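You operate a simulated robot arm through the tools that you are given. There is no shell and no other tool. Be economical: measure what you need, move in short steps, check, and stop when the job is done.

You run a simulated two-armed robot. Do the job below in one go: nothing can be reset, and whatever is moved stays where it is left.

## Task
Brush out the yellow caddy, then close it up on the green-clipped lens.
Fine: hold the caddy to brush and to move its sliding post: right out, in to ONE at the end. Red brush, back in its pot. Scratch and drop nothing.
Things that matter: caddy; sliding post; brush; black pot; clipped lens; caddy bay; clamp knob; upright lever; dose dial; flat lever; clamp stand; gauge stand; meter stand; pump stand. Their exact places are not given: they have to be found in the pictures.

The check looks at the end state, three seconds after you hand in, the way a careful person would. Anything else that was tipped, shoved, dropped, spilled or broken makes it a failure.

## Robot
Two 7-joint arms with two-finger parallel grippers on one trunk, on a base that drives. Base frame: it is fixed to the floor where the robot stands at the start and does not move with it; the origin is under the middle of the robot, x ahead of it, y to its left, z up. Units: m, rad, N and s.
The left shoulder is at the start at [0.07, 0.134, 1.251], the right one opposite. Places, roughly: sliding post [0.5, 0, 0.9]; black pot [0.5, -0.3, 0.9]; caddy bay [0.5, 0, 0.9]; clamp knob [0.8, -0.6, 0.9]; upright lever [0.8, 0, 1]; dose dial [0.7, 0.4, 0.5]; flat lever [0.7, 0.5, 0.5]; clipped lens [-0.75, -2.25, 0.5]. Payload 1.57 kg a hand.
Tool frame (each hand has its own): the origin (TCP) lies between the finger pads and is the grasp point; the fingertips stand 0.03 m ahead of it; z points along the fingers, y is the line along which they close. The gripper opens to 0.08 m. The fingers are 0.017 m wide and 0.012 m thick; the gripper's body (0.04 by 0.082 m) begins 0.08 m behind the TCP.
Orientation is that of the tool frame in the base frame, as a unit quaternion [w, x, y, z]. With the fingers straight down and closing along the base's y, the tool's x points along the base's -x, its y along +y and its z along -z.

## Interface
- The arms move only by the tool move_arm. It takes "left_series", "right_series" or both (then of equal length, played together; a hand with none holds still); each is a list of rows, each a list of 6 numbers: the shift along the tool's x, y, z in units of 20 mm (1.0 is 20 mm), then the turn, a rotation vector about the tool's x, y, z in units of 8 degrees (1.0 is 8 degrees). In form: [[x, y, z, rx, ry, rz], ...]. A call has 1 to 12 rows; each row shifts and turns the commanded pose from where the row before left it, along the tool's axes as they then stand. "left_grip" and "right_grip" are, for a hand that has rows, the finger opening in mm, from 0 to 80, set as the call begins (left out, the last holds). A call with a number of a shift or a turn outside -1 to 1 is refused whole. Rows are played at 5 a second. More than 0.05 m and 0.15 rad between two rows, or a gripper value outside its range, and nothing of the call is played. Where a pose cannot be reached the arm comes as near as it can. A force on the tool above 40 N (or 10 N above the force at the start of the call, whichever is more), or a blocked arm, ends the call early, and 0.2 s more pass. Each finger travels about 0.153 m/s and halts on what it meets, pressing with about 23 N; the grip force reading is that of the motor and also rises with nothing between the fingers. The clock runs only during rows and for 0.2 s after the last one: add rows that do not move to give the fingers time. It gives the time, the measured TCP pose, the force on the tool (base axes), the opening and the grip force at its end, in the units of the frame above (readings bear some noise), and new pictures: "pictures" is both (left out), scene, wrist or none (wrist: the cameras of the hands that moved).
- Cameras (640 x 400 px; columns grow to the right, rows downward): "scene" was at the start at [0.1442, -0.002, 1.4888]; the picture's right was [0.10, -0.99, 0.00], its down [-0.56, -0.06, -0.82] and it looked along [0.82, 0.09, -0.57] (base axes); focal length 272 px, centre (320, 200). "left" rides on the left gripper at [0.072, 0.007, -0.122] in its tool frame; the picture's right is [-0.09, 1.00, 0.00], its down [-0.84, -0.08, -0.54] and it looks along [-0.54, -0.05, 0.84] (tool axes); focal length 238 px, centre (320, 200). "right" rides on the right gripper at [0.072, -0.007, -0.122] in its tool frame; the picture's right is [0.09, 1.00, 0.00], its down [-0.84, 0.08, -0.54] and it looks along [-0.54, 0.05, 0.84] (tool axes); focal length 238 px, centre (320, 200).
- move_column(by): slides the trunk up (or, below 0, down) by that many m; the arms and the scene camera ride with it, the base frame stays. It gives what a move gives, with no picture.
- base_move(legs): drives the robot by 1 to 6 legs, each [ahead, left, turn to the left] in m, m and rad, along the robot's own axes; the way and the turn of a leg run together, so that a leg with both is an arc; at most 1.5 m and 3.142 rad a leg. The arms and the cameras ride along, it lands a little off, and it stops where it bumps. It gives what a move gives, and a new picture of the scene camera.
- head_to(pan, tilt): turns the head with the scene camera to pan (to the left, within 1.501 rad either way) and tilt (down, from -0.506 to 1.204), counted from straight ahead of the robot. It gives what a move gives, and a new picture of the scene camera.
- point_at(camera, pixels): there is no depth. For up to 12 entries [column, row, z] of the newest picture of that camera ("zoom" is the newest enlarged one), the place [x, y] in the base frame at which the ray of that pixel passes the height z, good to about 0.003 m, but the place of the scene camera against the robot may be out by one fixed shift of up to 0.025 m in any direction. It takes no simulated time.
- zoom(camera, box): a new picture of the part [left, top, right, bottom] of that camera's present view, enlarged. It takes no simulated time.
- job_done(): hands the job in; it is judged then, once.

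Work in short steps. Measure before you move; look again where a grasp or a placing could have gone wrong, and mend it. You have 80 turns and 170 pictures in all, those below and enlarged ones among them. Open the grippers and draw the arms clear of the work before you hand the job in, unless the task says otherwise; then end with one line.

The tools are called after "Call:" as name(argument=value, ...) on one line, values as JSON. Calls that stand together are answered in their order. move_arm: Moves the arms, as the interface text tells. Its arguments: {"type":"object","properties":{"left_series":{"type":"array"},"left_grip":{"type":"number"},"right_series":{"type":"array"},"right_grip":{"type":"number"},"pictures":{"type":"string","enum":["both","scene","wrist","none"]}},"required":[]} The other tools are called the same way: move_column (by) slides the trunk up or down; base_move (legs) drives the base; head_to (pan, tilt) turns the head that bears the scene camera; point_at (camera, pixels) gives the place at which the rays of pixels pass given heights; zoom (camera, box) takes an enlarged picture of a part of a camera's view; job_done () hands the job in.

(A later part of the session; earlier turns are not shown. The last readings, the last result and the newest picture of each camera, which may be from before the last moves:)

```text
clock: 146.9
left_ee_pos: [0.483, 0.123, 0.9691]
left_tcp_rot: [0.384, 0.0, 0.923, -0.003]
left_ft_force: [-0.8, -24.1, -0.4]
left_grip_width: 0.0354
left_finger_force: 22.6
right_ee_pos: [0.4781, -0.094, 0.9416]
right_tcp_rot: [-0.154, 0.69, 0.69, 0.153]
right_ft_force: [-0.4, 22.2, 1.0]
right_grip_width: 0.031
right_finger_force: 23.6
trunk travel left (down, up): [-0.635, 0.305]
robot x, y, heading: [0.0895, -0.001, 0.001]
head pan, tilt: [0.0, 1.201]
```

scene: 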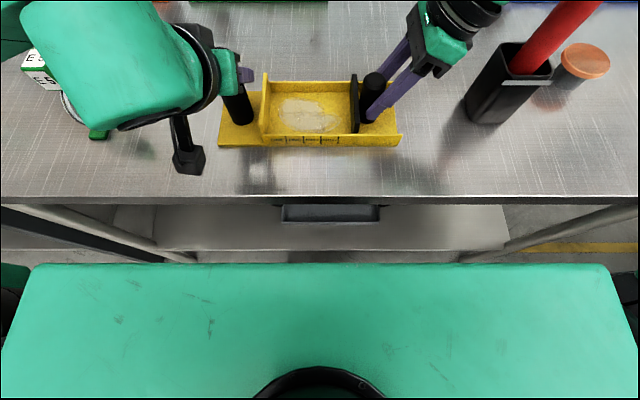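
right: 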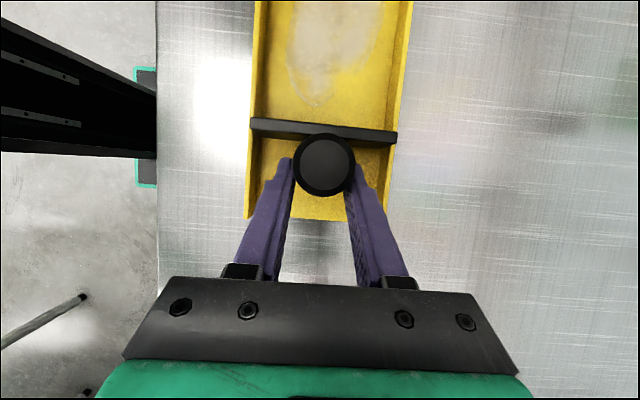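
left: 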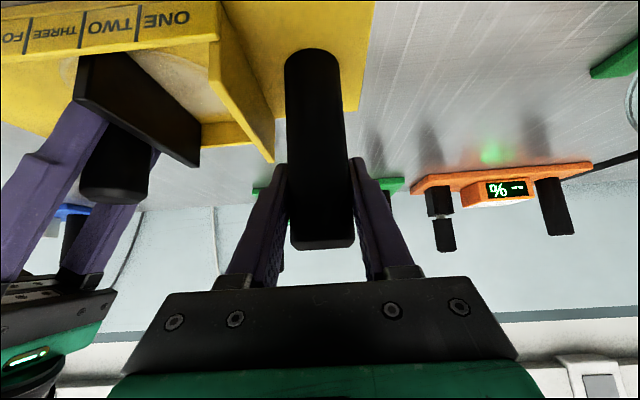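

It is against its stop (22 N in y): right out. I ease back 2 mm, release the post, and lift the right hand away.

Call:
move_arm(right_series=[[0.09, 0, 0.042, 0, 0, 0], [0, 0, 0, 0, 0, 0]], pictures="none")

Call:
move_arm(right_series=[[0, 0, 0, 0, 0, 0], [0, 0, 0, 0, 0, 0], [0.4226, 0, -0.906, 0, 0, 0], [0.4226, 0, -0.906, 0, 0, 0], [0.4226, 0, -0.906, 0, 0, 0], [0.4226, 0, -0.906, 0, 0, 0], [0.4226, 0, -0.906, 0, 0, 0], [0.4226, 0, -0.906, 0, 0, 0], [0.4226, 0, -0.906, 0, 0, 0], [0.4226, 0, -0.906, 0, 0, 0], [0.4226, 0, -0.906, 0, 0, 0], [0.4226, 0, -0.906, 0, 0, 0]], right_grip=56)

```text
clock: 147.5
left_ee_pos: [0.4837, 0.1239, 0.9675]
left_tcp_rot: [0.384, -0.001, 0.923, 0.0]
left_ft_force: [-0.1, -15.3, 0.0]
left_grip_width: 0.0355
left_finger_force: 23.1
right_ee_pos: [0.4775, -0.0921, 0.9406]
right_tcp_rot: [-0.154, 0.691, 0.69, 0.155]
right_ft_force: [0.1, 15.2, 0.3]
right_grip_width: 0.0305
right_finger_force: 22.9
trunk travel left (down, up): [-0.635, 0.305]
robot x, y, heading: [0.0864, 0.0028, 0.002]
head pan, tilt: [0.0, 1.201]
```

```text
clock: 150.1
left_ee_pos: [0.483, 0.1254, 0.9685]
left_tcp_rot: [0.383, -0.002, 0.924, 0.0]
left_ft_force: [0.8, 0.7, 3.1]
left_grip_width: 0.0354
left_finger_force: 22.9
right_ee_pos: [0.4753, -0.0939, 1.1411]
right_tcp_rot: [-0.153, 0.691, 0.69, 0.154]
right_ft_force: [-0.3, -0.2, 0.4]
right_grip_width: 0.056
right_finger_force: 0.1
trunk travel left (down, up): [-0.635, 0.305]
robot x, y, heading: [0.0905, 0.0007, 0.001]
head pan, tilt: [0.0, 1.201]
```

scene: 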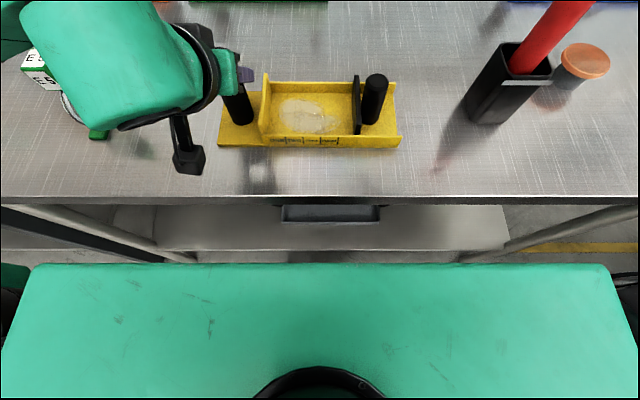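
right: 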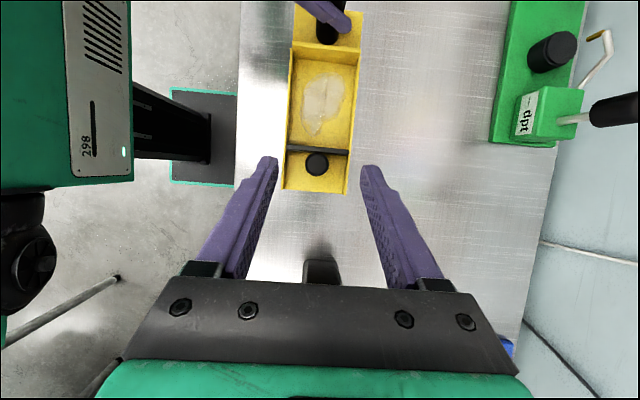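

I turn the head to get the brush and post in one view, and locate the stain from the right picture.

Call:
point_at(camera="right", pixels=[[325, 75, 0.889], [312, 135, 0.889], [302, 105, 0.889], [345, 98, 0.889], [317, 164, 0.959], [318, 152, 0.95], [291, 140, 0.915], [353, 140, 0.915], [328, 47, 0.93], [295, 12, 0.885]])

Call:
head_to(pan=-0.25, tilt=0.8)

```text
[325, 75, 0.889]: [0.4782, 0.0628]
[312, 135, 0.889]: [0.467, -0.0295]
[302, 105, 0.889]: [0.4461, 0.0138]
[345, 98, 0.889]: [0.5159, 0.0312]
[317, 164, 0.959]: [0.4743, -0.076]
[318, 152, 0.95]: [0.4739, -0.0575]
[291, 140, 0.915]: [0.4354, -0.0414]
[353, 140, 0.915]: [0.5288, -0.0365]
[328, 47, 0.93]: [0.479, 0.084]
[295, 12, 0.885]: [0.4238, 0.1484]
```

```text
clock: 150.9
left_ee_pos: [0.4834, 0.1253, 0.9677]
left_tcp_rot: [0.383, 0.0, 0.924, -0.001]
left_ft_force: [1.5, 1.3, 3.3]
left_grip_width: 0.0355
left_finger_force: 23.5
right_ee_pos: [0.4762, -0.0947, 1.1411]
right_tcp_rot: [-0.153, 0.69, 0.69, 0.154]
right_ft_force: [0.0, 0.9, 0.3]
right_grip_width: 0.0561
right_finger_force: 0.0
trunk travel left (down, up): [-0.635, 0.305]
robot x, y, heading: [0.0898, 0.0003, 0.001]
head pan, tilt: [-0.25, 0.799]
```

scene: 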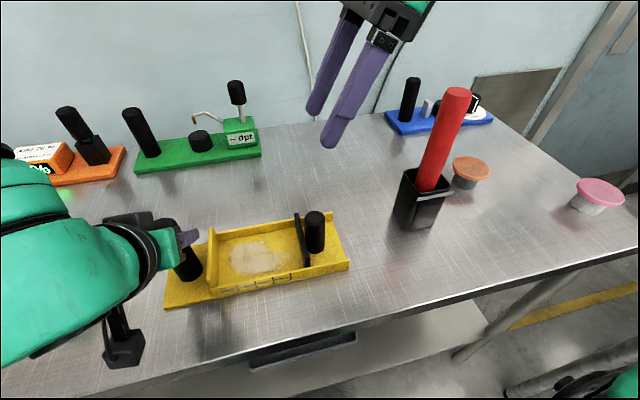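

I calibrate the scene camera with the post top (315,217) and read the brush top (459,93) and base line.

Call:
point_at(camera="scene", pixels=[[315, 217, 0.959], [459, 93, 1.1], [459, 93, 1.12], [432, 185, 0.98], [424, 190, 0.96], [410, 175, 0.97], [445, 200, 0.97], [437, 227, 0.882], [397, 213, 0.882]])

Call:
zoom(camera="scene", box=[370, 75, 510, 240])

```text
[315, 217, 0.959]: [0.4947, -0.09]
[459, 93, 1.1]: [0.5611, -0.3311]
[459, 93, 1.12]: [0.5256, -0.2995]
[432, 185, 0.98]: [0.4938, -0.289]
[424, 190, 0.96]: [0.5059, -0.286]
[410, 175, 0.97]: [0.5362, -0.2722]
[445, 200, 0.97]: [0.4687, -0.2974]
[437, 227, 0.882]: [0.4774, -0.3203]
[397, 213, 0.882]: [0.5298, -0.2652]
```

```text
2.42 times, centred on (440, 158) of scene
```

zoom: 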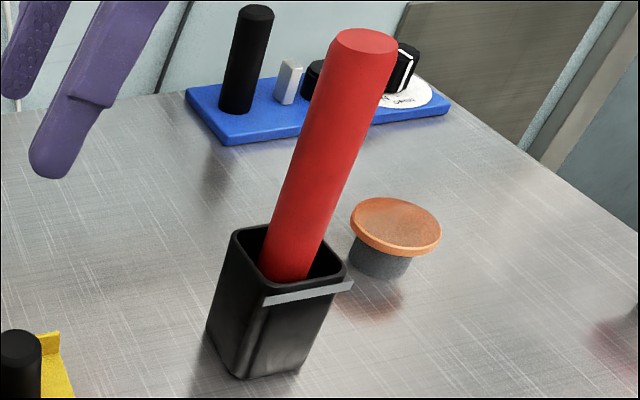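

Brush top is near (0.500,-0.277,1.12). I raise the right hand and move above it, then look with the wrist camera.

Call:
move_arm(right_series=[[0.37, 0, -0.79, 0, 0, 0], [0.37, 0, -0.79, 0, 0, 0], [-0.931, 0.122, -0.434, 0, 0, 0], [-0.931, 0.122, -0.434, 0, 0, 0], [-0.931, 0.122, -0.434, 0, 0, 0], [-0.931, 0.122, -0.434, 0, 0, 0], [-0.931, 0.122, -0.434, 0, 0, 0], [-0.931, 0.122, -0.434, 0, 0, 0], [-0.931, 0.122, -0.434, 0, 0, 0], [-0.931, 0.122, -0.434, 0, 0, 0], [-0.931, 0.122, -0.434, 0, 0, 0], [0, 0, 0, 0, 0, 0]])

```text
clock: 153.5
left_ee_pos: [0.4833, 0.1241, 0.9676]
left_tcp_rot: [0.383, -0.001, 0.924, 0.0]
left_ft_force: [-0.1, -0.6, 0.8]
left_grip_width: 0.0355
left_finger_force: 22.9
right_ee_pos: [0.4998, -0.2762, 1.1764]
right_tcp_rot: [-0.153, 0.69, 0.69, 0.154]
right_ft_force: [0.4, -0.5, -0.2]
right_grip_width: 0.0559
right_finger_force: 0.1
trunk travel left (down, up): [-0.635, 0.305]
robot x, y, heading: [0.0922, 0.0018, 0.002]
head pan, tilt: [-0.25, 0.799]
```

scene: 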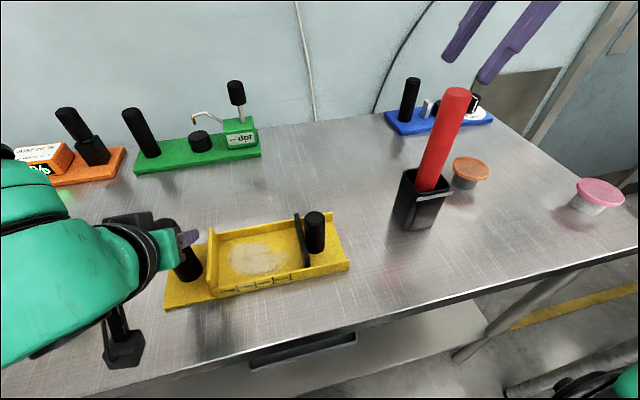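
right: 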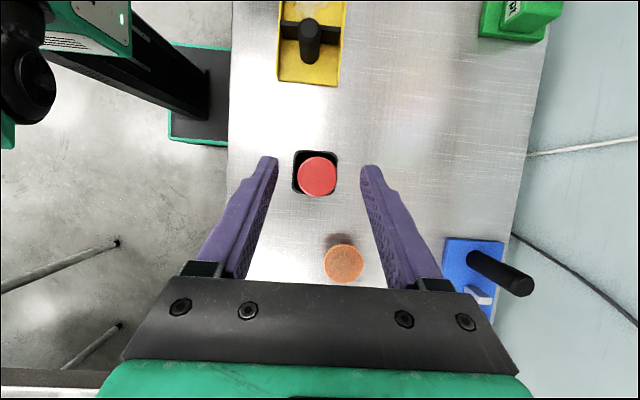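

The brush is between the fingers in the view: top (318,175), pot rim centre (315,173). I get their positions.

Call:
point_at(camera="right", pixels=[[318, 175, 1.12], [298, 175, 1.12], [337, 175, 1.12], [318, 155, 1.12], [318, 195, 1.12], [293, 153, 0.97], [337, 152, 0.97], [293, 192, 0.97], [338, 170, 0.97]])

Call:
zoom(camera="right", box=[260, 125, 380, 225])

```text
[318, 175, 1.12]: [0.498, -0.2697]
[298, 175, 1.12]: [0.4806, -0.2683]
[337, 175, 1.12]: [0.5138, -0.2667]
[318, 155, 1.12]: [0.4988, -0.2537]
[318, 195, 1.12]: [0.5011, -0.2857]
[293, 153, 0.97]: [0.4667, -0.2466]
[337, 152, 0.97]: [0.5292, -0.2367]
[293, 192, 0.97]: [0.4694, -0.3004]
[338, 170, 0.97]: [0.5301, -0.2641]
```

```text
4.00 times, centred on (320, 175) of right
```

zoom: 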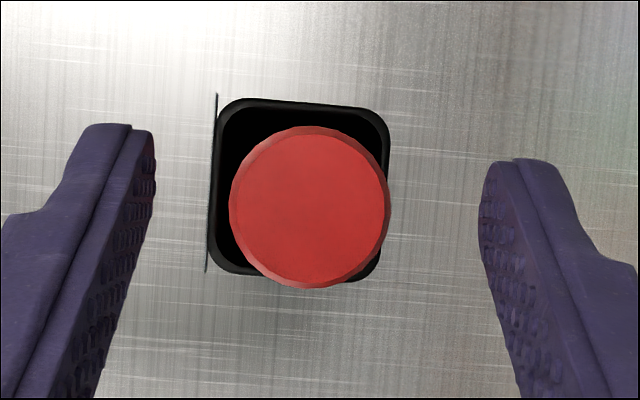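

Aligned with the brush axis (0.498,-0.271). I descend to z ≈ 1.07 and close on it.

Call:
move_arm(right_series=[[-0.373, 0, 0.8, 0, 0, 0], [-0.373, 0, 0.8, 0, 0, 0], [-0.373, 0, 0.8, 0, 0, 0], [-0.373, 0, 0.8, 0, 0, 0], [-0.373, 0, 0.8, 0, 0, 0], [-0.373, 0, 0.8, 0, 0, 0], [0, 0, 0, 0, 0, 0]], pictures="wrist")

Call:
move_arm(right_series=[[0, 0, 0, 0, 0, 0], [0, 0, 0, 0, 0, 0], [0, 0, 0, 0, 0, 0]], right_grip=0)

```text
clock: 155.1
left_ee_pos: [0.4822, 0.1245, 0.9683]
left_tcp_rot: [0.383, -0.002, 0.924, 0.0]
left_ft_force: [-0.2, 0.6, 0.2]
left_grip_width: 0.0352
left_finger_force: 22.7
right_ee_pos: [0.5017, -0.2777, 1.0706]
right_tcp_rot: [-0.153, 0.691, 0.69, 0.155]
right_ft_force: [0.6, -0.1, -0.1]
right_grip_width: 0.056
right_finger_force: 0.1
trunk travel left (down, up): [-0.635, 0.305]
robot x, y, heading: [0.0892, 0.0015, -0.0]
head pan, tilt: [-0.25, 0.799]
```

right: 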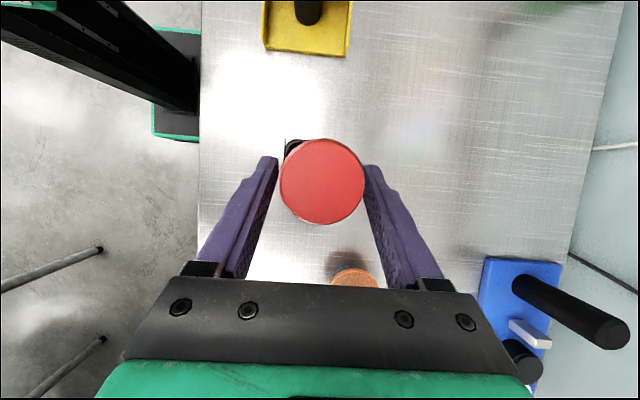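

```text
clock: 155.9
left_ee_pos: [0.4829, 0.1239, 0.969]
left_tcp_rot: [0.382, -0.001, 0.924, -0.001]
left_ft_force: [-0.4, -0.6, 0.1]
left_grip_width: 0.0354
left_finger_force: 22.9
right_ee_pos: [0.5008, -0.2784, 1.0701]
right_tcp_rot: [-0.155, 0.69, 0.69, 0.154]
right_ft_force: [-0.5, 0.1, -0.3]
right_grip_width: 0.033
right_finger_force: 22.4
trunk travel left (down, up): [-0.635, 0.305]
robot x, y, heading: [0.0868, 0.0005, -0.002]
head pan, tilt: [-0.25, 0.799]
```

scene: 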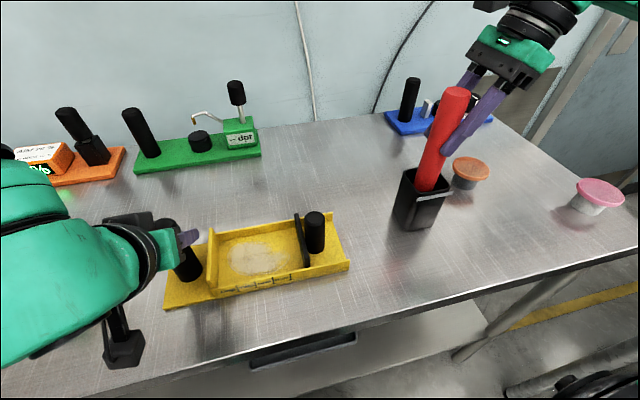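
right: 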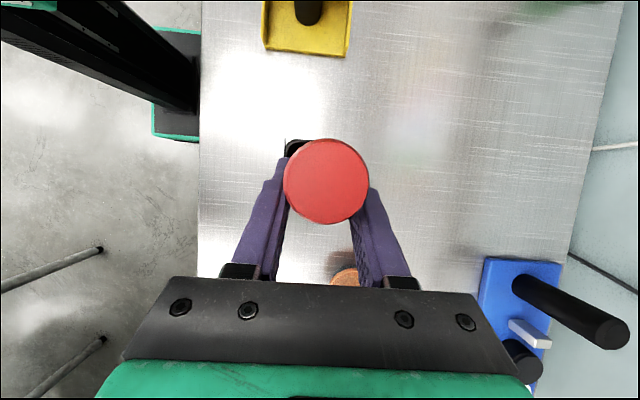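

Brush gripped (33 mm). I lift straight up 0.12 m and look at its bristle end.

Call:
move_arm(right_series=[[0.4226, 0, -0.906, 0, 0, 0], [0.4226, 0, -0.906, 0, 0, 0], [0.4226, 0, -0.906, 0, 0, 0], [0.4226, 0, -0.906, 0, 0, 0], [0.4226, 0, -0.906, 0, 0, 0], [0.4226, 0, -0.906, 0, 0, 0], [0, 0, 0, 0, 0, 0]])

```text
clock: 157.5
left_ee_pos: [0.4824, 0.1239, 0.9676]
left_tcp_rot: [0.382, -0.002, 0.924, 0.0]
left_ft_force: [0.1, -0.1, 1.4]
left_grip_width: 0.0358
left_finger_force: 22.9
right_ee_pos: [0.4987, -0.277, 1.1877]
right_tcp_rot: [-0.154, 0.69, 0.69, 0.155]
right_ft_force: [-0.6, 0.3, -0.3]
right_grip_width: 0.0324
right_finger_force: 23.0
trunk travel left (down, up): [-0.635, 0.305]
robot x, y, heading: [0.0893, -0.0067, -0.002]
head pan, tilt: [-0.25, 0.799]
```

scene: 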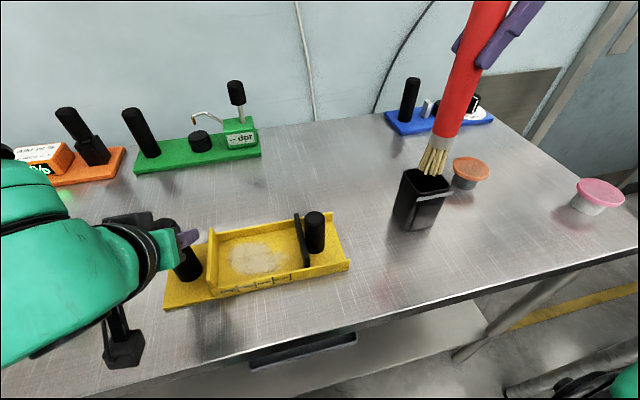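
right: 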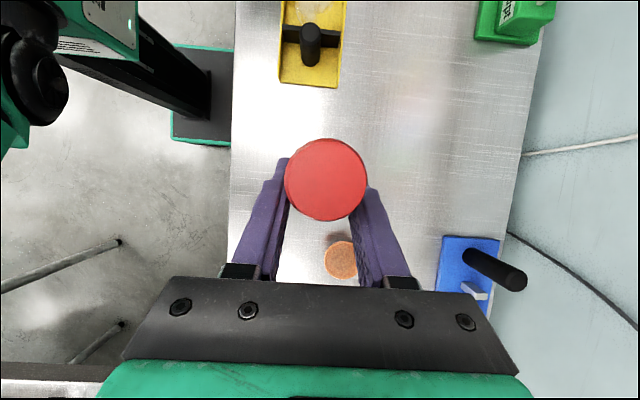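

I estimate the bristle tip height from pixel (433,174).

Call:
point_at(camera="scene", pixels=[[433, 174, 0.98], [433, 174, 1.0], [433, 174, 1.02], [462, 80, 1.1], [445, 135, 1.04], [448, 190, 0.97], [405, 170, 0.97]])

Call:
zoom(camera="scene", box=[380, 110, 500, 240])

```text
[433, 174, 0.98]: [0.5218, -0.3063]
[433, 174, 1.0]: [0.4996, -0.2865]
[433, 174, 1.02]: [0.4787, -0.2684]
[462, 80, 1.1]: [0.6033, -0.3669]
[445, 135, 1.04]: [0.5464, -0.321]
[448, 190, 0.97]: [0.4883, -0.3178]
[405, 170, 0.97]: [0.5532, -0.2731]
```

```text
3.08 times, centred on (440, 175) of scene
```

zoom: 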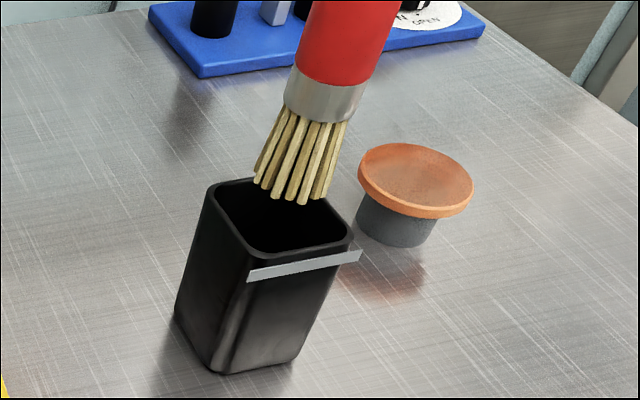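

Tip is about 0.19 below the TCP. I raise a bit and carry the brush over to above the bay, passing well over the post.

Call:
move_arm(right_series=[[0.4, 0, -0.85, 0, 0, 0], [0.883, -0.08, 0.412, 0, 0, 0], [0.883, -0.08, 0.412, 0, 0, 0], [0.883, -0.08, 0.412, 0, 0, 0], [0.883, -0.08, 0.412, 0, 0, 0], [0.883, -0.08, 0.412, 0, 0, 0], [0.883, -0.08, 0.412, 0, 0, 0], [0.883, -0.08, 0.412, 0, 0, 0], [0.883, -0.08, 0.412, 0, 0, 0], [0.883, -0.08, 0.412, 0, 0, 0], [0.883, -0.08, 0.412, 0, 0, 0], [0.883, -0.08, 0.412, 0, 0, 0]], pictures="none")

Call:
move_arm(right_series=[[0.883, 0, 0.412, 0, 0, 0], [0.883, 0, 0.412, 0, 0, 0], [0.5, 0, 0.233, 0, 0, 0], [0, 0, 0, 0, 0, 0]])

```text
clock: 160.1
left_ee_pos: [0.4824, 0.1253, 0.9682]
left_tcp_rot: [0.383, -0.001, 0.924, 0.0]
left_ft_force: [-0.1, 1.2, 1.3]
left_grip_width: 0.0354
left_finger_force: 23.2
right_ee_pos: [0.4841, -0.0716, 1.2099]
right_tcp_rot: [-0.154, 0.691, 0.689, 0.154]
right_ft_force: [1.2, 0.5, -1.4]
right_grip_width: 0.0325
right_finger_force: 22.6
right hand out of reach, approached as far as the arm can: row 12
trunk travel left (down, up): [-0.635, 0.305]
robot x, y, heading: [0.0883, 0.0041, 0.0]
head pan, tilt: [-0.25, 0.799]
```

```text
clock: 161.1
left_ee_pos: [0.4823, 0.1252, 0.9682]
left_tcp_rot: [0.383, -0.001, 0.924, 0.0]
left_ft_force: [0.8, -0.9, 2.4]
left_grip_width: 0.0354
left_finger_force: 22.5
right_ee_pos: [0.4837, -0.071, 1.209]
right_tcp_rot: [-0.154, 0.691, 0.69, 0.153]
right_ft_force: [0.1, 0.3, -0.9]
right_grip_width: 0.0322
right_finger_force: 22.9
right hand out of reach, approached as far as the arm can: row 1, 2, 3
trunk travel left (down, up): [-0.635, 0.305]
robot x, y, heading: [0.0882, 0.0009, -0.002]
head pan, tilt: [-0.25, 0.799]
```

scene: 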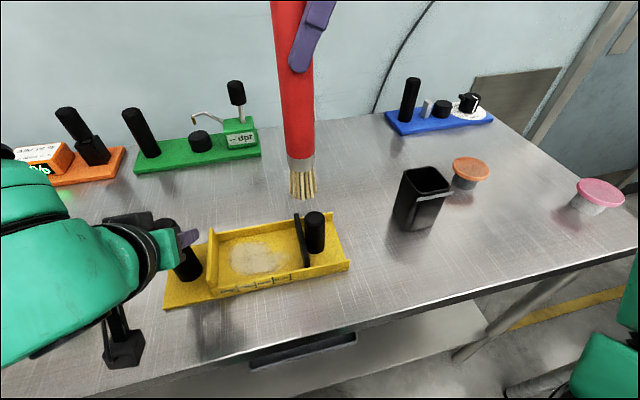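
right: 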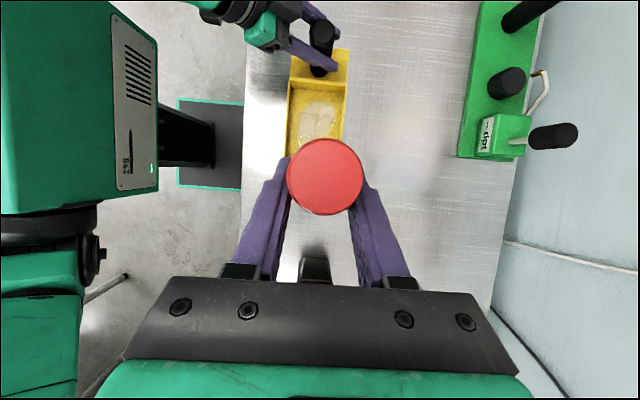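

Out of reach so high up; I lower 35 mm (tip still ~2 cm above the post) and then go on in +y.

Call:
move_arm(right_series=[[-0.37, 0, 0.79, 0, 0, 0], [-0.37, 0, 0.79, 0, 0, 0], [0.8, -0.02, 0.373, 0, 0, 0], [0.8, -0.02, 0.373, 0, 0, 0], [0.8, -0.02, 0.373, 0, 0, 0], [0, 0, 0, 0, 0, 0]])

```text
clock: 162.5
left_ee_pos: [0.4818, 0.1249, 0.9681]
left_tcp_rot: [0.383, -0.001, 0.924, -0.001]
left_ft_force: [0.7, 0.8, 1.5]
left_grip_width: 0.0356
left_finger_force: 22.9
right_ee_pos: [0.4831, -0.0351, 1.1748]
right_tcp_rot: [-0.154, 0.691, 0.689, 0.154]
right_ft_force: [0.0, 0.9, -0.1]
right_grip_width: 0.032
right_finger_force: 23.0
right hand out of reach, approached as far as the arm can: row 5
trunk travel left (down, up): [-0.635, 0.305]
robot x, y, heading: [0.0947, 0.001, 0.002]
head pan, tilt: [-0.25, 0.799]
```

scene: 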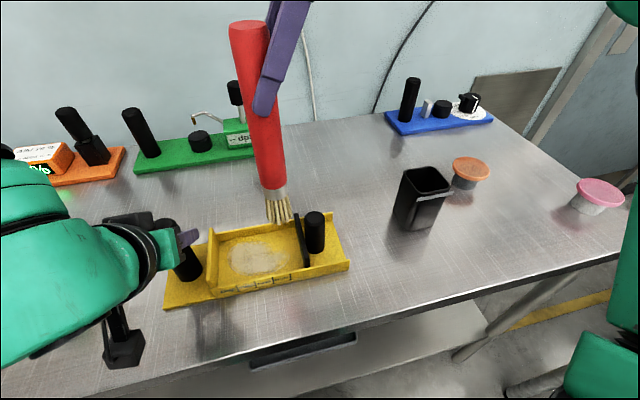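
right: 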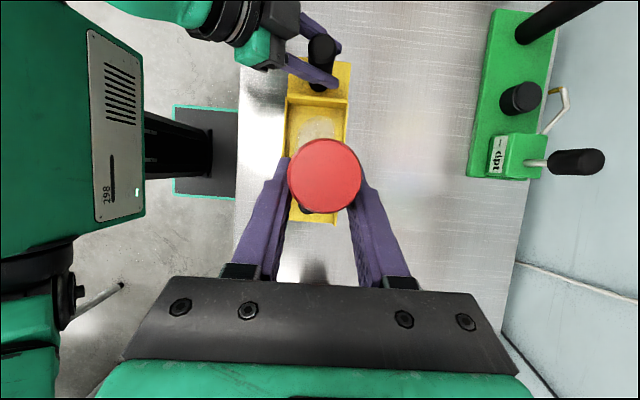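

Past the plate now. I descend diagonally into the bay toward y ≈ 0, z ≈ 1.10.

Call:
move_arm(right_series=[[0.0635, 0, 0.692, 0, 0, 0], [0.0635, 0, 0.692, 0, 0, 0], [0.0635, 0, 0.692, 0, 0, 0], [0.0635, 0, 0.692, 0, 0, 0], [0.0635, 0, 0.692, 0, 0, 0], [-0.317, 0, 0.68, 0, 0, 0], [0, 0, 0, 0, 0, 0]])

```text
clock: 164.1
left_ee_pos: [0.4834, 0.1248, 0.9682]
left_tcp_rot: [0.383, -0.001, 0.924, 0.0]
left_ft_force: [0.0, 1.4, 1.9]
left_grip_width: 0.0355
left_finger_force: 23.1
right_ee_pos: [0.4821, 0.0035, 1.0971]
right_tcp_rot: [-0.154, 0.69, 0.691, 0.154]
right_ft_force: [0.7, -0.6, -0.7]
right_grip_width: 0.0323
right_finger_force: 23.4
trunk travel left (down, up): [-0.635, 0.305]
robot x, y, heading: [0.0899, 0.0002, 0.002]
head pan, tilt: [-0.25, 0.799]
```

scene: 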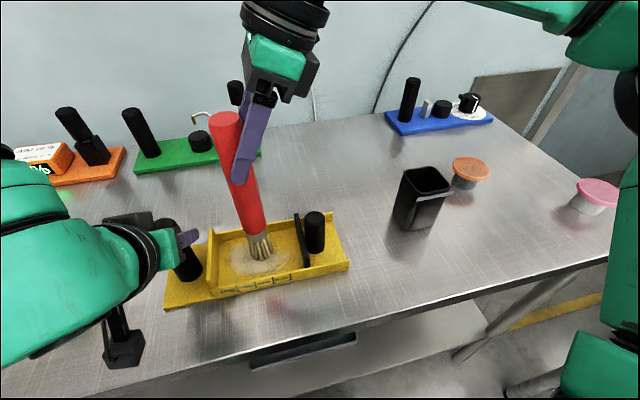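
right: 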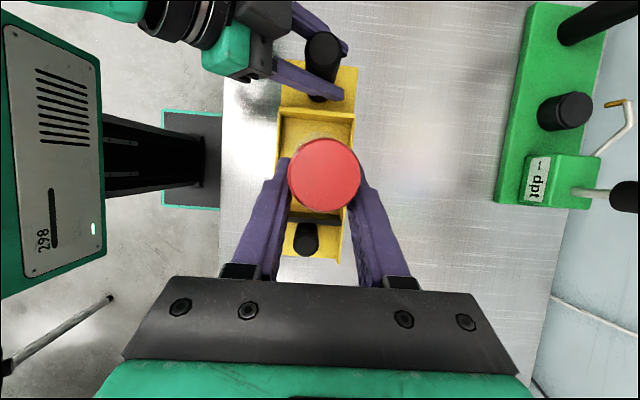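

The bristles are just over the stain. I descend gently, watching the upward force.

Call:
move_arm(right_series=[[-0.1057, 0, 0.2265, 0, 0, 0], [-0.1057, 0, 0.2265, 0, 0, 0], [-0.1057, 0, 0.2265, 0, 0, 0], [-0.1057, 0, 0.2265, 0, 0, 0], [0, 0, 0, 0, 0, 0]], pictures="scene")

Call:
zoom(camera="scene", box=[150, 190, 370, 320])

```text
clock: 165.3
left_ee_pos: [0.4817, 0.1259, 0.9685]
left_tcp_rot: [0.382, 0.0, 0.924, -0.001]
left_ft_force: [0.5, 0.4, -3.3]
left_grip_width: 0.0357
left_finger_force: 23.0
right_ee_pos: [0.4821, 0.003, 1.0795]
right_tcp_rot: [-0.153, 0.691, 0.689, 0.157]
right_ft_force: [1.6, -0.2, 23.5]
right_grip_width: 0.0325
right_finger_force: 22.8
trunk travel left (down, up): [-0.635, 0.305]
robot x, y, heading: [0.0903, 0.0063, 0.001]
head pan, tilt: [-0.25, 0.799]
```

scene: 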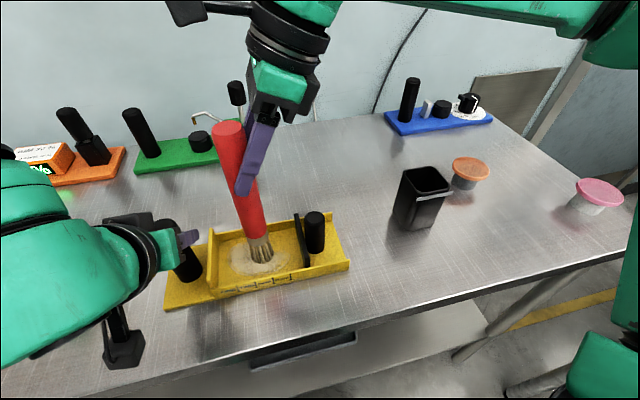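

```text
2.91 times, centred on (260, 255) of scene
```

zoom: 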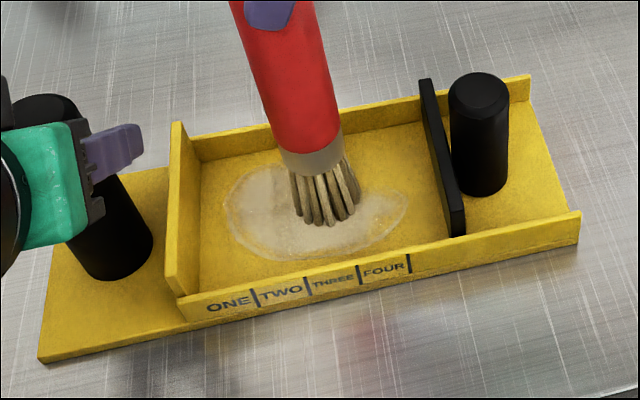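

Contact at z ≈ 1.080 with 23 N; I ease up 1.5 mm for a light touch and sweep in zigzag lines.

Call:
move_arm(right_series=[[0.032, 0, -0.068, 0, 0, 0], [0.815, 0, 0.38, 0, 0, 0], [0.815, 0, 0.38, 0, 0, 0], [0.634, 0, 0.296, 0, 0, 0], [0, -0.6, 0, 0, 0, 0], [-0.815, 0, -0.38, 0, 0, 0], [-0.815, 0, -0.38, 0, 0, 0], [-0.815, 0, -0.38, 0, 0, 0], [-0.815, 0, -0.38, 0, 0, 0], [-0.815, 0, -0.38, 0, 0, 0], [0, -0.6, 0, 0, 0, 0], [0, 0, 0, 0, 0, 0]])

```text
clock: 167.9
left_ee_pos: [0.482, 0.1251, 0.9678]
left_tcp_rot: [0.384, 0.0, 0.923, -0.001]
left_ft_force: [-2.6, -4.9, 0.4]
left_grip_width: 0.0353
left_finger_force: 23.0
right_ee_pos: [0.4557, -0.0716, 1.082]
right_tcp_rot: [-0.153, 0.691, 0.69, 0.154]
right_ft_force: [1.6, 3.3, 0.4]
right_grip_width: 0.0323
right_finger_force: 23.1
right hand out of reach, approached as far as the arm can: row 3, 4
trunk travel left (down, up): [-0.635, 0.305]
robot x, y, heading: [0.0886, 0.0021, 0.0]
head pan, tilt: [-0.25, 0.799]
```

scene: 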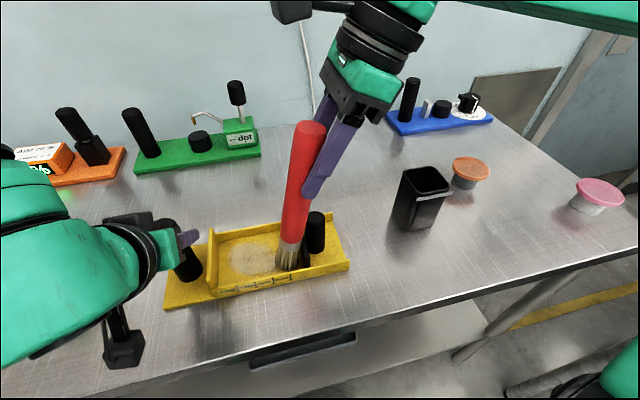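
right: 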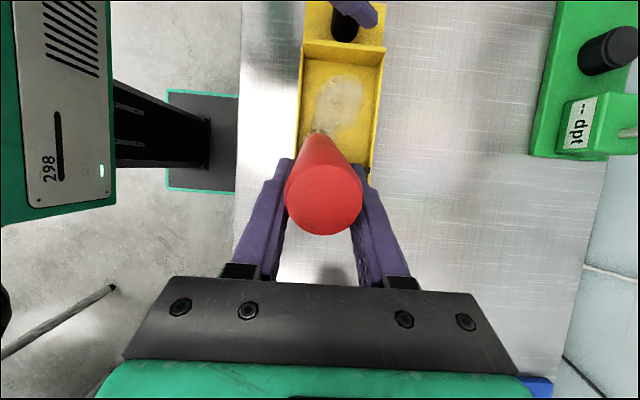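

The hand's +y reach ended early, so the return strokes ran to the plate and the brush pivoted ~15° in the fingers (bottom toward +y), which actually extends its reach. I zoom in to judge where the bristles and dirt are.

Call:
zoom(camera="scene", box=[150, 110, 370, 310])

Call:
zoom(camera="right", box=[270, 0, 420, 150])

Call:
point_at(camera="right", pixels=[[316, 131, 0.892], [345, 72, 0.889], [362, 95, 0.889], [340, 45, 0.93], [335, 125, 0.889]])

```text
2.00 times, centred on (260, 210) of scene
```

zoom: 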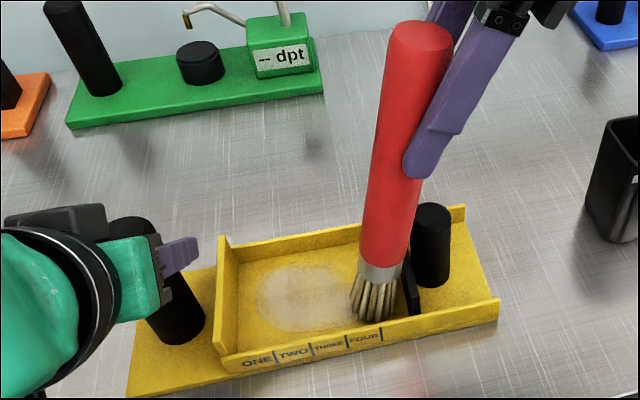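

```text
2.67 times, centred on (345, 75) of right
```

zoom: 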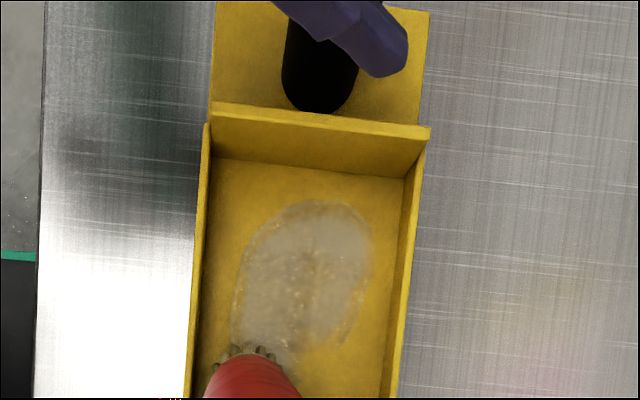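

```text
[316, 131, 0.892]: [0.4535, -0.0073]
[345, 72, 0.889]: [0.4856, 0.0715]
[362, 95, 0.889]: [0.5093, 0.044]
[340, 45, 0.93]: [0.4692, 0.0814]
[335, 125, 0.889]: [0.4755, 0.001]
```

Dirt has shrunk to about y 0–0.063, x 0.45–0.51. I move +y 20 mm and come down gently to find contact with the leaning brush.

Call:
move_arm(right_series=[[0.906, 0.1, 0.4226, 0, 0, 0], [-0.085, 0, 0.181, 0, 0, 0], [-0.063, 0, 0.136, 0, 0, 0], [0, 0, 0, 0, 0, 0]], pictures="none")

```text
clock: 168.9
left_ee_pos: [0.4822, 0.1255, 0.968]
left_tcp_rot: [0.382, -0.002, 0.924, 0.0]
left_ft_force: [3.5, 1.7, -2.9]
left_grip_width: 0.0356
left_finger_force: 22.9
right_ee_pos: [0.4573, -0.0504, 1.0765]
right_tcp_rot: [-0.153, 0.69, 0.69, 0.156]
right_ft_force: [0.3, -1.8, 23.1]
right_grip_width: 0.0324
right_finger_force: 22.9
trunk travel left (down, up): [-0.635, 0.305]
robot x, y, heading: [0.0907, 0.0024, 0.001]
head pan, tilt: [-0.25, 0.799]
```

Contact again at 23 N; I ease up 1.3 mm and sweep y from -0.05 to 0.014 (bristles ≈ -0.005 to 0.06), stepping over in x.

Call:
move_arm(right_series=[[0.0275, 0, -0.059, 0, 0, 0], [0.725, 0, 0.338, 0, 0, 0], [0.725, 0, 0.338, 0, 0, 0], [0.725, 0, 0.338, 0, 0, 0], [0.725, 0, 0.338, 0, 0, 0], [0, 0.65, 0, 0, 0, 0], [-0.725, 0, -0.338, 0, 0, 0], [-0.725, 0, -0.338, 0, 0, 0], [-0.725, 0, -0.338, 0, 0, 0], [-0.725, 0, -0.338, 0, 0, 0], [0, 0.65, 0, 0, 0, 0]], pictures="none")

Call:
move_arm(right_series=[[0.725, 0, 0.338, 0, 0, 0], [0.725, 0, 0.338, 0, 0, 0], [0.725, 0, 0.338, 0, 0, 0], [0.725, 0, 0.338, 0, 0, 0], [0, 0.65, 0, 0, 0, 0], [-0.725, 0, -0.338, 0, 0, 0], [-0.725, 0, -0.338, 0, 0, 0], [-0.725, 0, -0.338, 0, 0, 0], [-0.725, 0, -0.338, 0, 0, 0], [0, 0, 0, 0, 0, 0]])

```text
clock: 171.3
left_ee_pos: [0.4819, 0.1246, 0.968]
left_tcp_rot: [0.382, 0.0, 0.924, 0.0]
left_ft_force: [0.6, -1.2, 1.2]
left_grip_width: 0.0355
left_finger_force: 23.2
right_ee_pos: [0.4853, -0.052, 1.075]
right_tcp_rot: [-0.154, 0.69, 0.69, 0.153]
right_ft_force: [-0.4, 0.5, -0.7]
right_grip_width: 0.0325
right_finger_force: 23.0
trunk travel left (down, up): [-0.635, 0.305]
robot x, y, heading: [0.0908, 0.0024, -0.001]
head pan, tilt: [-0.25, 0.799]
```

```text
clock: 173.5
left_ee_pos: [0.483, 0.1242, 0.9692]
left_tcp_rot: [0.382, -0.001, 0.924, 0.0]
left_ft_force: [-0.2, -0.2, 3.9]
left_grip_width: 0.0352
left_finger_force: 23.6
right_ee_pos: [0.5002, -0.0569, 1.0744]
right_tcp_rot: [-0.152, 0.691, 0.69, 0.155]
right_ft_force: [0.6, 0.1, -0.5]
right_grip_width: 0.0327
right_finger_force: 22.9
right hand out of reach, approached as far as the arm can: row 5
trunk travel left (down, up): [-0.635, 0.305]
robot x, y, heading: [0.0929, 0.0046, -0.006]
head pan, tilt: [-0.25, 0.799]
```

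scene: 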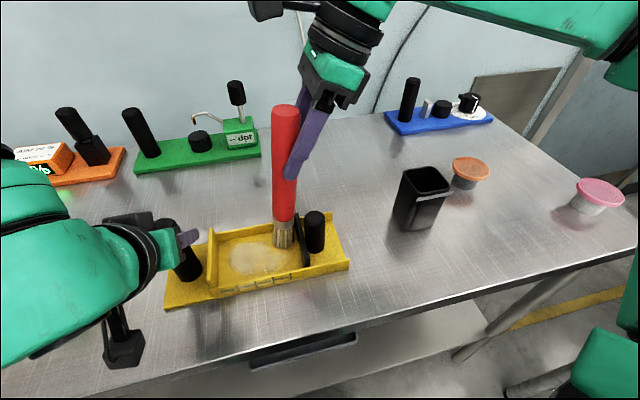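
right: 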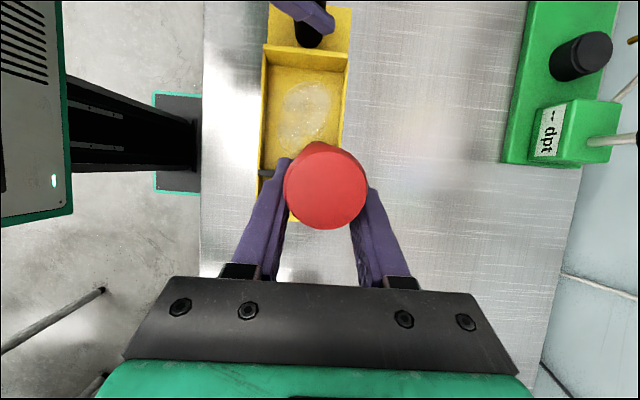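

The dirt is lighter but remains near the fence, and the brush swung upright again. I roll the hand a further 15° so the bristle end leads toward +y, and come down gently to contact.

Call:
move_arm(right_series=[[0, 0, 0, 0, 0.94, 0], [0, 0, 0, 0, 0.94, 0], [-0.257, 0, 0.306, 0, 0, 0], [0, 0, 0, 0, 0, 0]], pictures="none")

Call:
move_arm(right_series=[[-0.13, 0, 0.153, 0, 0, 0], [0, 0, 0, 0, 0, 0]])

Call:
zoom(camera="scene", box=[150, 110, 370, 310])

```text
clock: 174.5
left_ee_pos: [0.4817, 0.1252, 0.9678]
left_tcp_rot: [0.383, -0.001, 0.924, 0.0]
left_ft_force: [0.4, -0.6, 2.9]
left_grip_width: 0.0355
left_finger_force: 22.8
right_ee_pos: [0.5016, -0.0567, 1.0686]
right_tcp_rot: [-0.243, 0.664, 0.664, 0.243]
right_ft_force: [0.1, 0.6, -1.3]
right_grip_width: 0.0324
right_finger_force: 23.6
trunk travel left (down, up): [-0.635, 0.305]
robot x, y, heading: [0.0904, 0.0054, -0.003]
head pan, tilt: [-0.25, 0.799]
```

```text
clock: 175.1
left_ee_pos: [0.4825, 0.1238, 0.9677]
left_tcp_rot: [0.383, -0.002, 0.924, 0.0]
left_ft_force: [1.7, 0.4, 0.3]
left_grip_width: 0.0356
left_finger_force: 22.5
right_ee_pos: [0.5018, -0.056, 1.0655]
right_tcp_rot: [-0.243, 0.664, 0.663, 0.245]
right_ft_force: [-1.4, -1.3, 6.3]
right_grip_width: 0.0327
right_finger_force: 23.3
trunk travel left (down, up): [-0.635, 0.305]
robot x, y, heading: [0.0917, -0.0025, 0.001]
head pan, tilt: [-0.25, 0.799]
```

scene: 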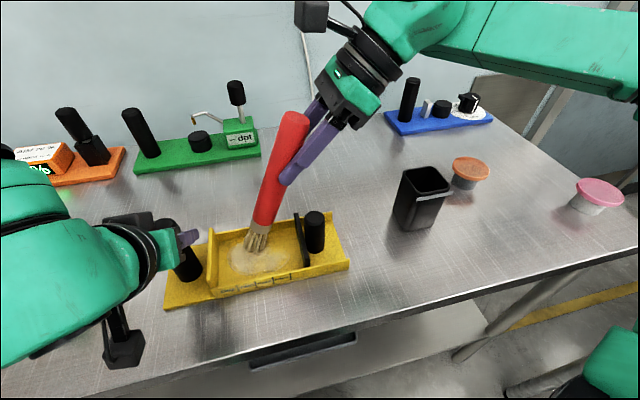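
right: 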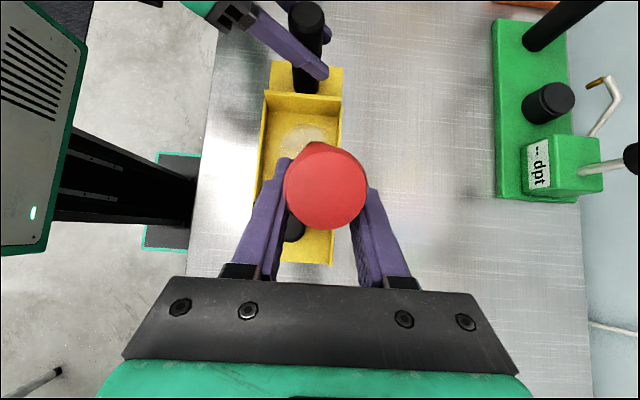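

```text
2.00 times, centred on (260, 210) of scene
```

zoom: 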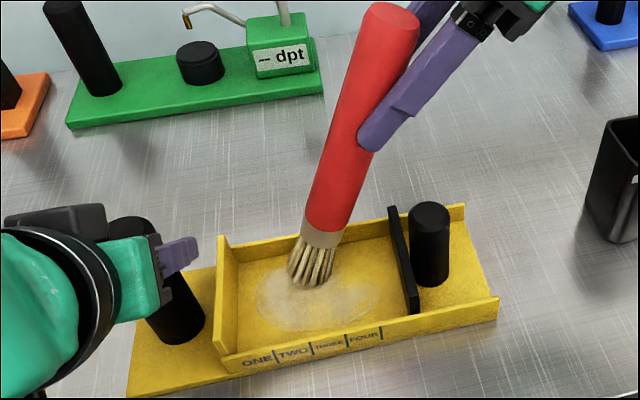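

Light contact (6 N) at bristle ≈ (0.50, 0.02). I sweep the whole stain in zigzag lines from this lean.

Call:
move_arm(right_series=[[0.689, 0, 0.579, 0, 0, 0], [0.689, 0, 0.579, 0, 0, 0], [0, -0.6, 0, 0, 0, 0], [-0.689, 0, -0.579, 0, 0, 0], [-0.689, 0, -0.579, 0, 0, 0], [-0.689, 0, -0.579, 0, 0, 0], [-0.689, 0, -0.579, 0, 0, 0], [0, -0.6, 0, 0, 0, 0], [0.65, 0, 0.62, 0, 0, 0], [0.689, 0, 0.579, 0, 0, 0], [0.689, 0, 0.579, 0, 0, 0], [0.689, 0, 0.579, 0, 0, 0]], pictures="none")

Call:
move_arm(right_series=[[-0.032, -0.6, 0.038, 0, 0, 0], [-0.689, 0, -0.579, 0, 0, 0], [-0.689, 0, -0.579, 0, 0, 0], [-0.689, 0, -0.579, 0, 0, 0], [-0.689, 0, -0.579, 0, 0, 0], [0, -0.5, 0, 0, 0, 0], [0.689, 0, 0.579, 0, 0, 0], [0.689, 0, 0.579, 0, 0, 0], [0.689, 0, 0.579, 0, 0, 0], [0.689, 0, 0.579, 0, 0, 0], [0, 0.9, 0, 0, 0, 0], [0, 0.9, 0, 0, 0, 0]])

Call:
zoom(camera="scene", box=[150, 110, 370, 310])

```text
clock: 177.7
left_ee_pos: [0.4818, 0.1249, 0.9672]
left_tcp_rot: [0.382, -0.001, 0.924, 0.0]
left_ft_force: [0.0, 0.5, 0.2]
left_grip_width: 0.0354
left_finger_force: 23.0
right_ee_pos: [0.4773, -0.0175, 1.0631]
right_tcp_rot: [-0.243, 0.664, 0.664, 0.244]
right_ft_force: [0.0, -0.6, -1.7]
right_grip_width: 0.0324
right_finger_force: 22.7
trunk travel left (down, up): [-0.635, 0.305]
robot x, y, heading: [0.0899, 0.0021, 0.002]
head pan, tilt: [-0.25, 0.799]
```

```text
clock: 180.3
left_ee_pos: [0.4824, 0.1245, 0.9688]
left_tcp_rot: [0.383, -0.001, 0.924, 0.0]
left_ft_force: [3.5, -1.0, -1.5]
left_grip_width: 0.0356
left_finger_force: 23.2
right_ee_pos: [0.4884, -0.0188, 1.0632]
right_tcp_rot: [-0.243, 0.664, 0.664, 0.243]
right_ft_force: [-3.3, -0.6, 12.3]
right_grip_width: 0.0321
right_finger_force: 22.6
trunk travel left (down, up): [-0.635, 0.305]
robot x, y, heading: [0.0922, -0.0016, 0.001]
head pan, tilt: [-0.25, 0.799]
```

scene: 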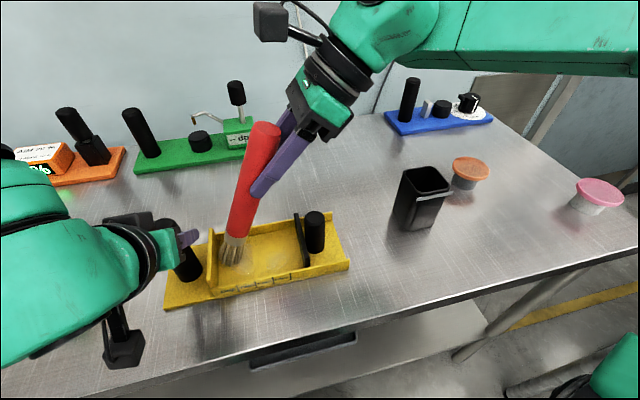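
right: 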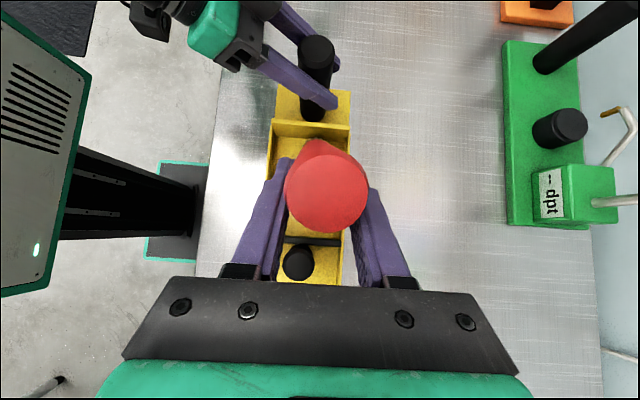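

```text
2.00 times, centred on (260, 210) of scene
```

zoom: 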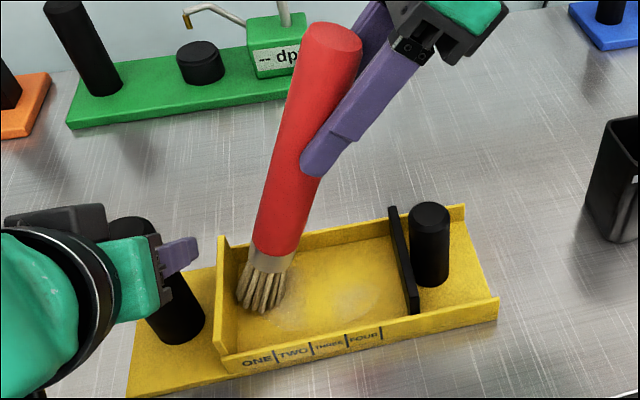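

The stain is almost gone, with a faint haze near (340,295) in the enlargement. One more round over the middle and the open side.

Call:
move_arm(right_series=[[-0.689, 0, -0.579, 0, 0, 0], [-0.689, 0, -0.579, 0, 0, 0], [-0.689, 0, -0.579, 0, 0, 0], [-0.689, 0, -0.579, 0, 0, 0], [0, -0.5, 0, 0, 0, 0], [0.689, 0, 0.579, 0, 0, 0], [0.689, 0, 0.579, 0, 0, 0], [0.689, 0, 0.579, 0, 0, 0], [0, -0.5, 0, 0, 0, 0], [-0.689, 0, -0.579, 0, 0, 0], [-0.689, 0, -0.579, 0, 0, 0], [-0.689, 0, -0.579, 0, 0, 0]], pictures="none")

Call:
move_arm(right_series=[[-0.016, -0.4, 0.019, 0, 0, 0], [0.689, 0, 0.579, 0, 0, 0], [0.689, 0, 0.579, 0, 0, 0], [0.689, 0, 0.579, 0, 0, 0], [0, 0.9, 0, 0, 0, 0], [0, 0.9, 0, 0, 0, 0], [0, 0.6, 0, 0, 0, 0], [-0.689, 0, -0.579, 0, 0, 0], [-0.689, 0, -0.579, 0, 0, 0], [-0.689, 0, -0.579, 0, 0, 0], [0, 0, 0, 0, 0, 0]], pictures="scene")

Call:
zoom(camera="scene", box=[150, 110, 370, 310])

```text
clock: 182.9
left_ee_pos: [0.4819, 0.1239, 0.9681]
left_tcp_rot: [0.383, -0.001, 0.924, 0.0]
left_ft_force: [0.1, -3.4, -0.2]
left_grip_width: 0.0355
left_finger_force: 23.3
right_ee_pos: [0.4705, -0.0898, 1.0609]
right_tcp_rot: [-0.242, 0.664, 0.664, 0.244]
right_ft_force: [-0.4, 2.7, 6.4]
right_grip_width: 0.0323
right_finger_force: 22.9
trunk travel left (down, up): [-0.635, 0.305]
robot x, y, heading: [0.0923, -0.0031, -0.002]
head pan, tilt: [-0.25, 0.799]
```

```text
clock: 185.3
left_ee_pos: [0.4816, 0.1235, 0.9682]
left_tcp_rot: [0.383, -0.001, 0.924, 0.0]
left_ft_force: [2.5, -1.1, 1.9]
left_grip_width: 0.0352
left_finger_force: 23.3
right_ee_pos: [0.5108, -0.0933, 1.0627]
right_tcp_rot: [-0.242, 0.664, 0.664, 0.244]
right_ft_force: [-2.7, 0.5, -0.2]
right_grip_width: 0.0323
right_finger_force: 23.5
trunk travel left (down, up): [-0.635, 0.305]
robot x, y, heading: [0.0904, 0.0022, -0.002]
head pan, tilt: [-0.25, 0.799]
```

scene: 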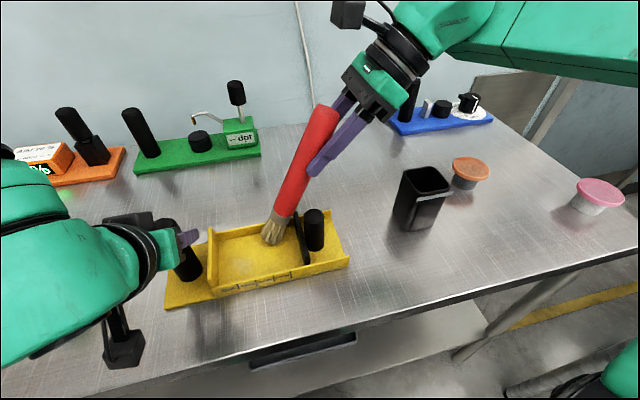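

```text
2.00 times, centred on (260, 210) of scene
```

zoom: 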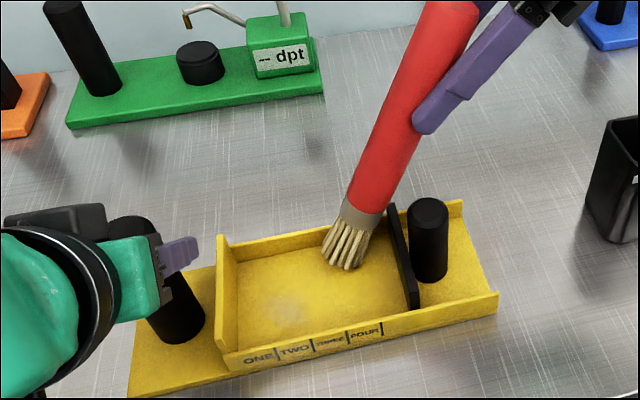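

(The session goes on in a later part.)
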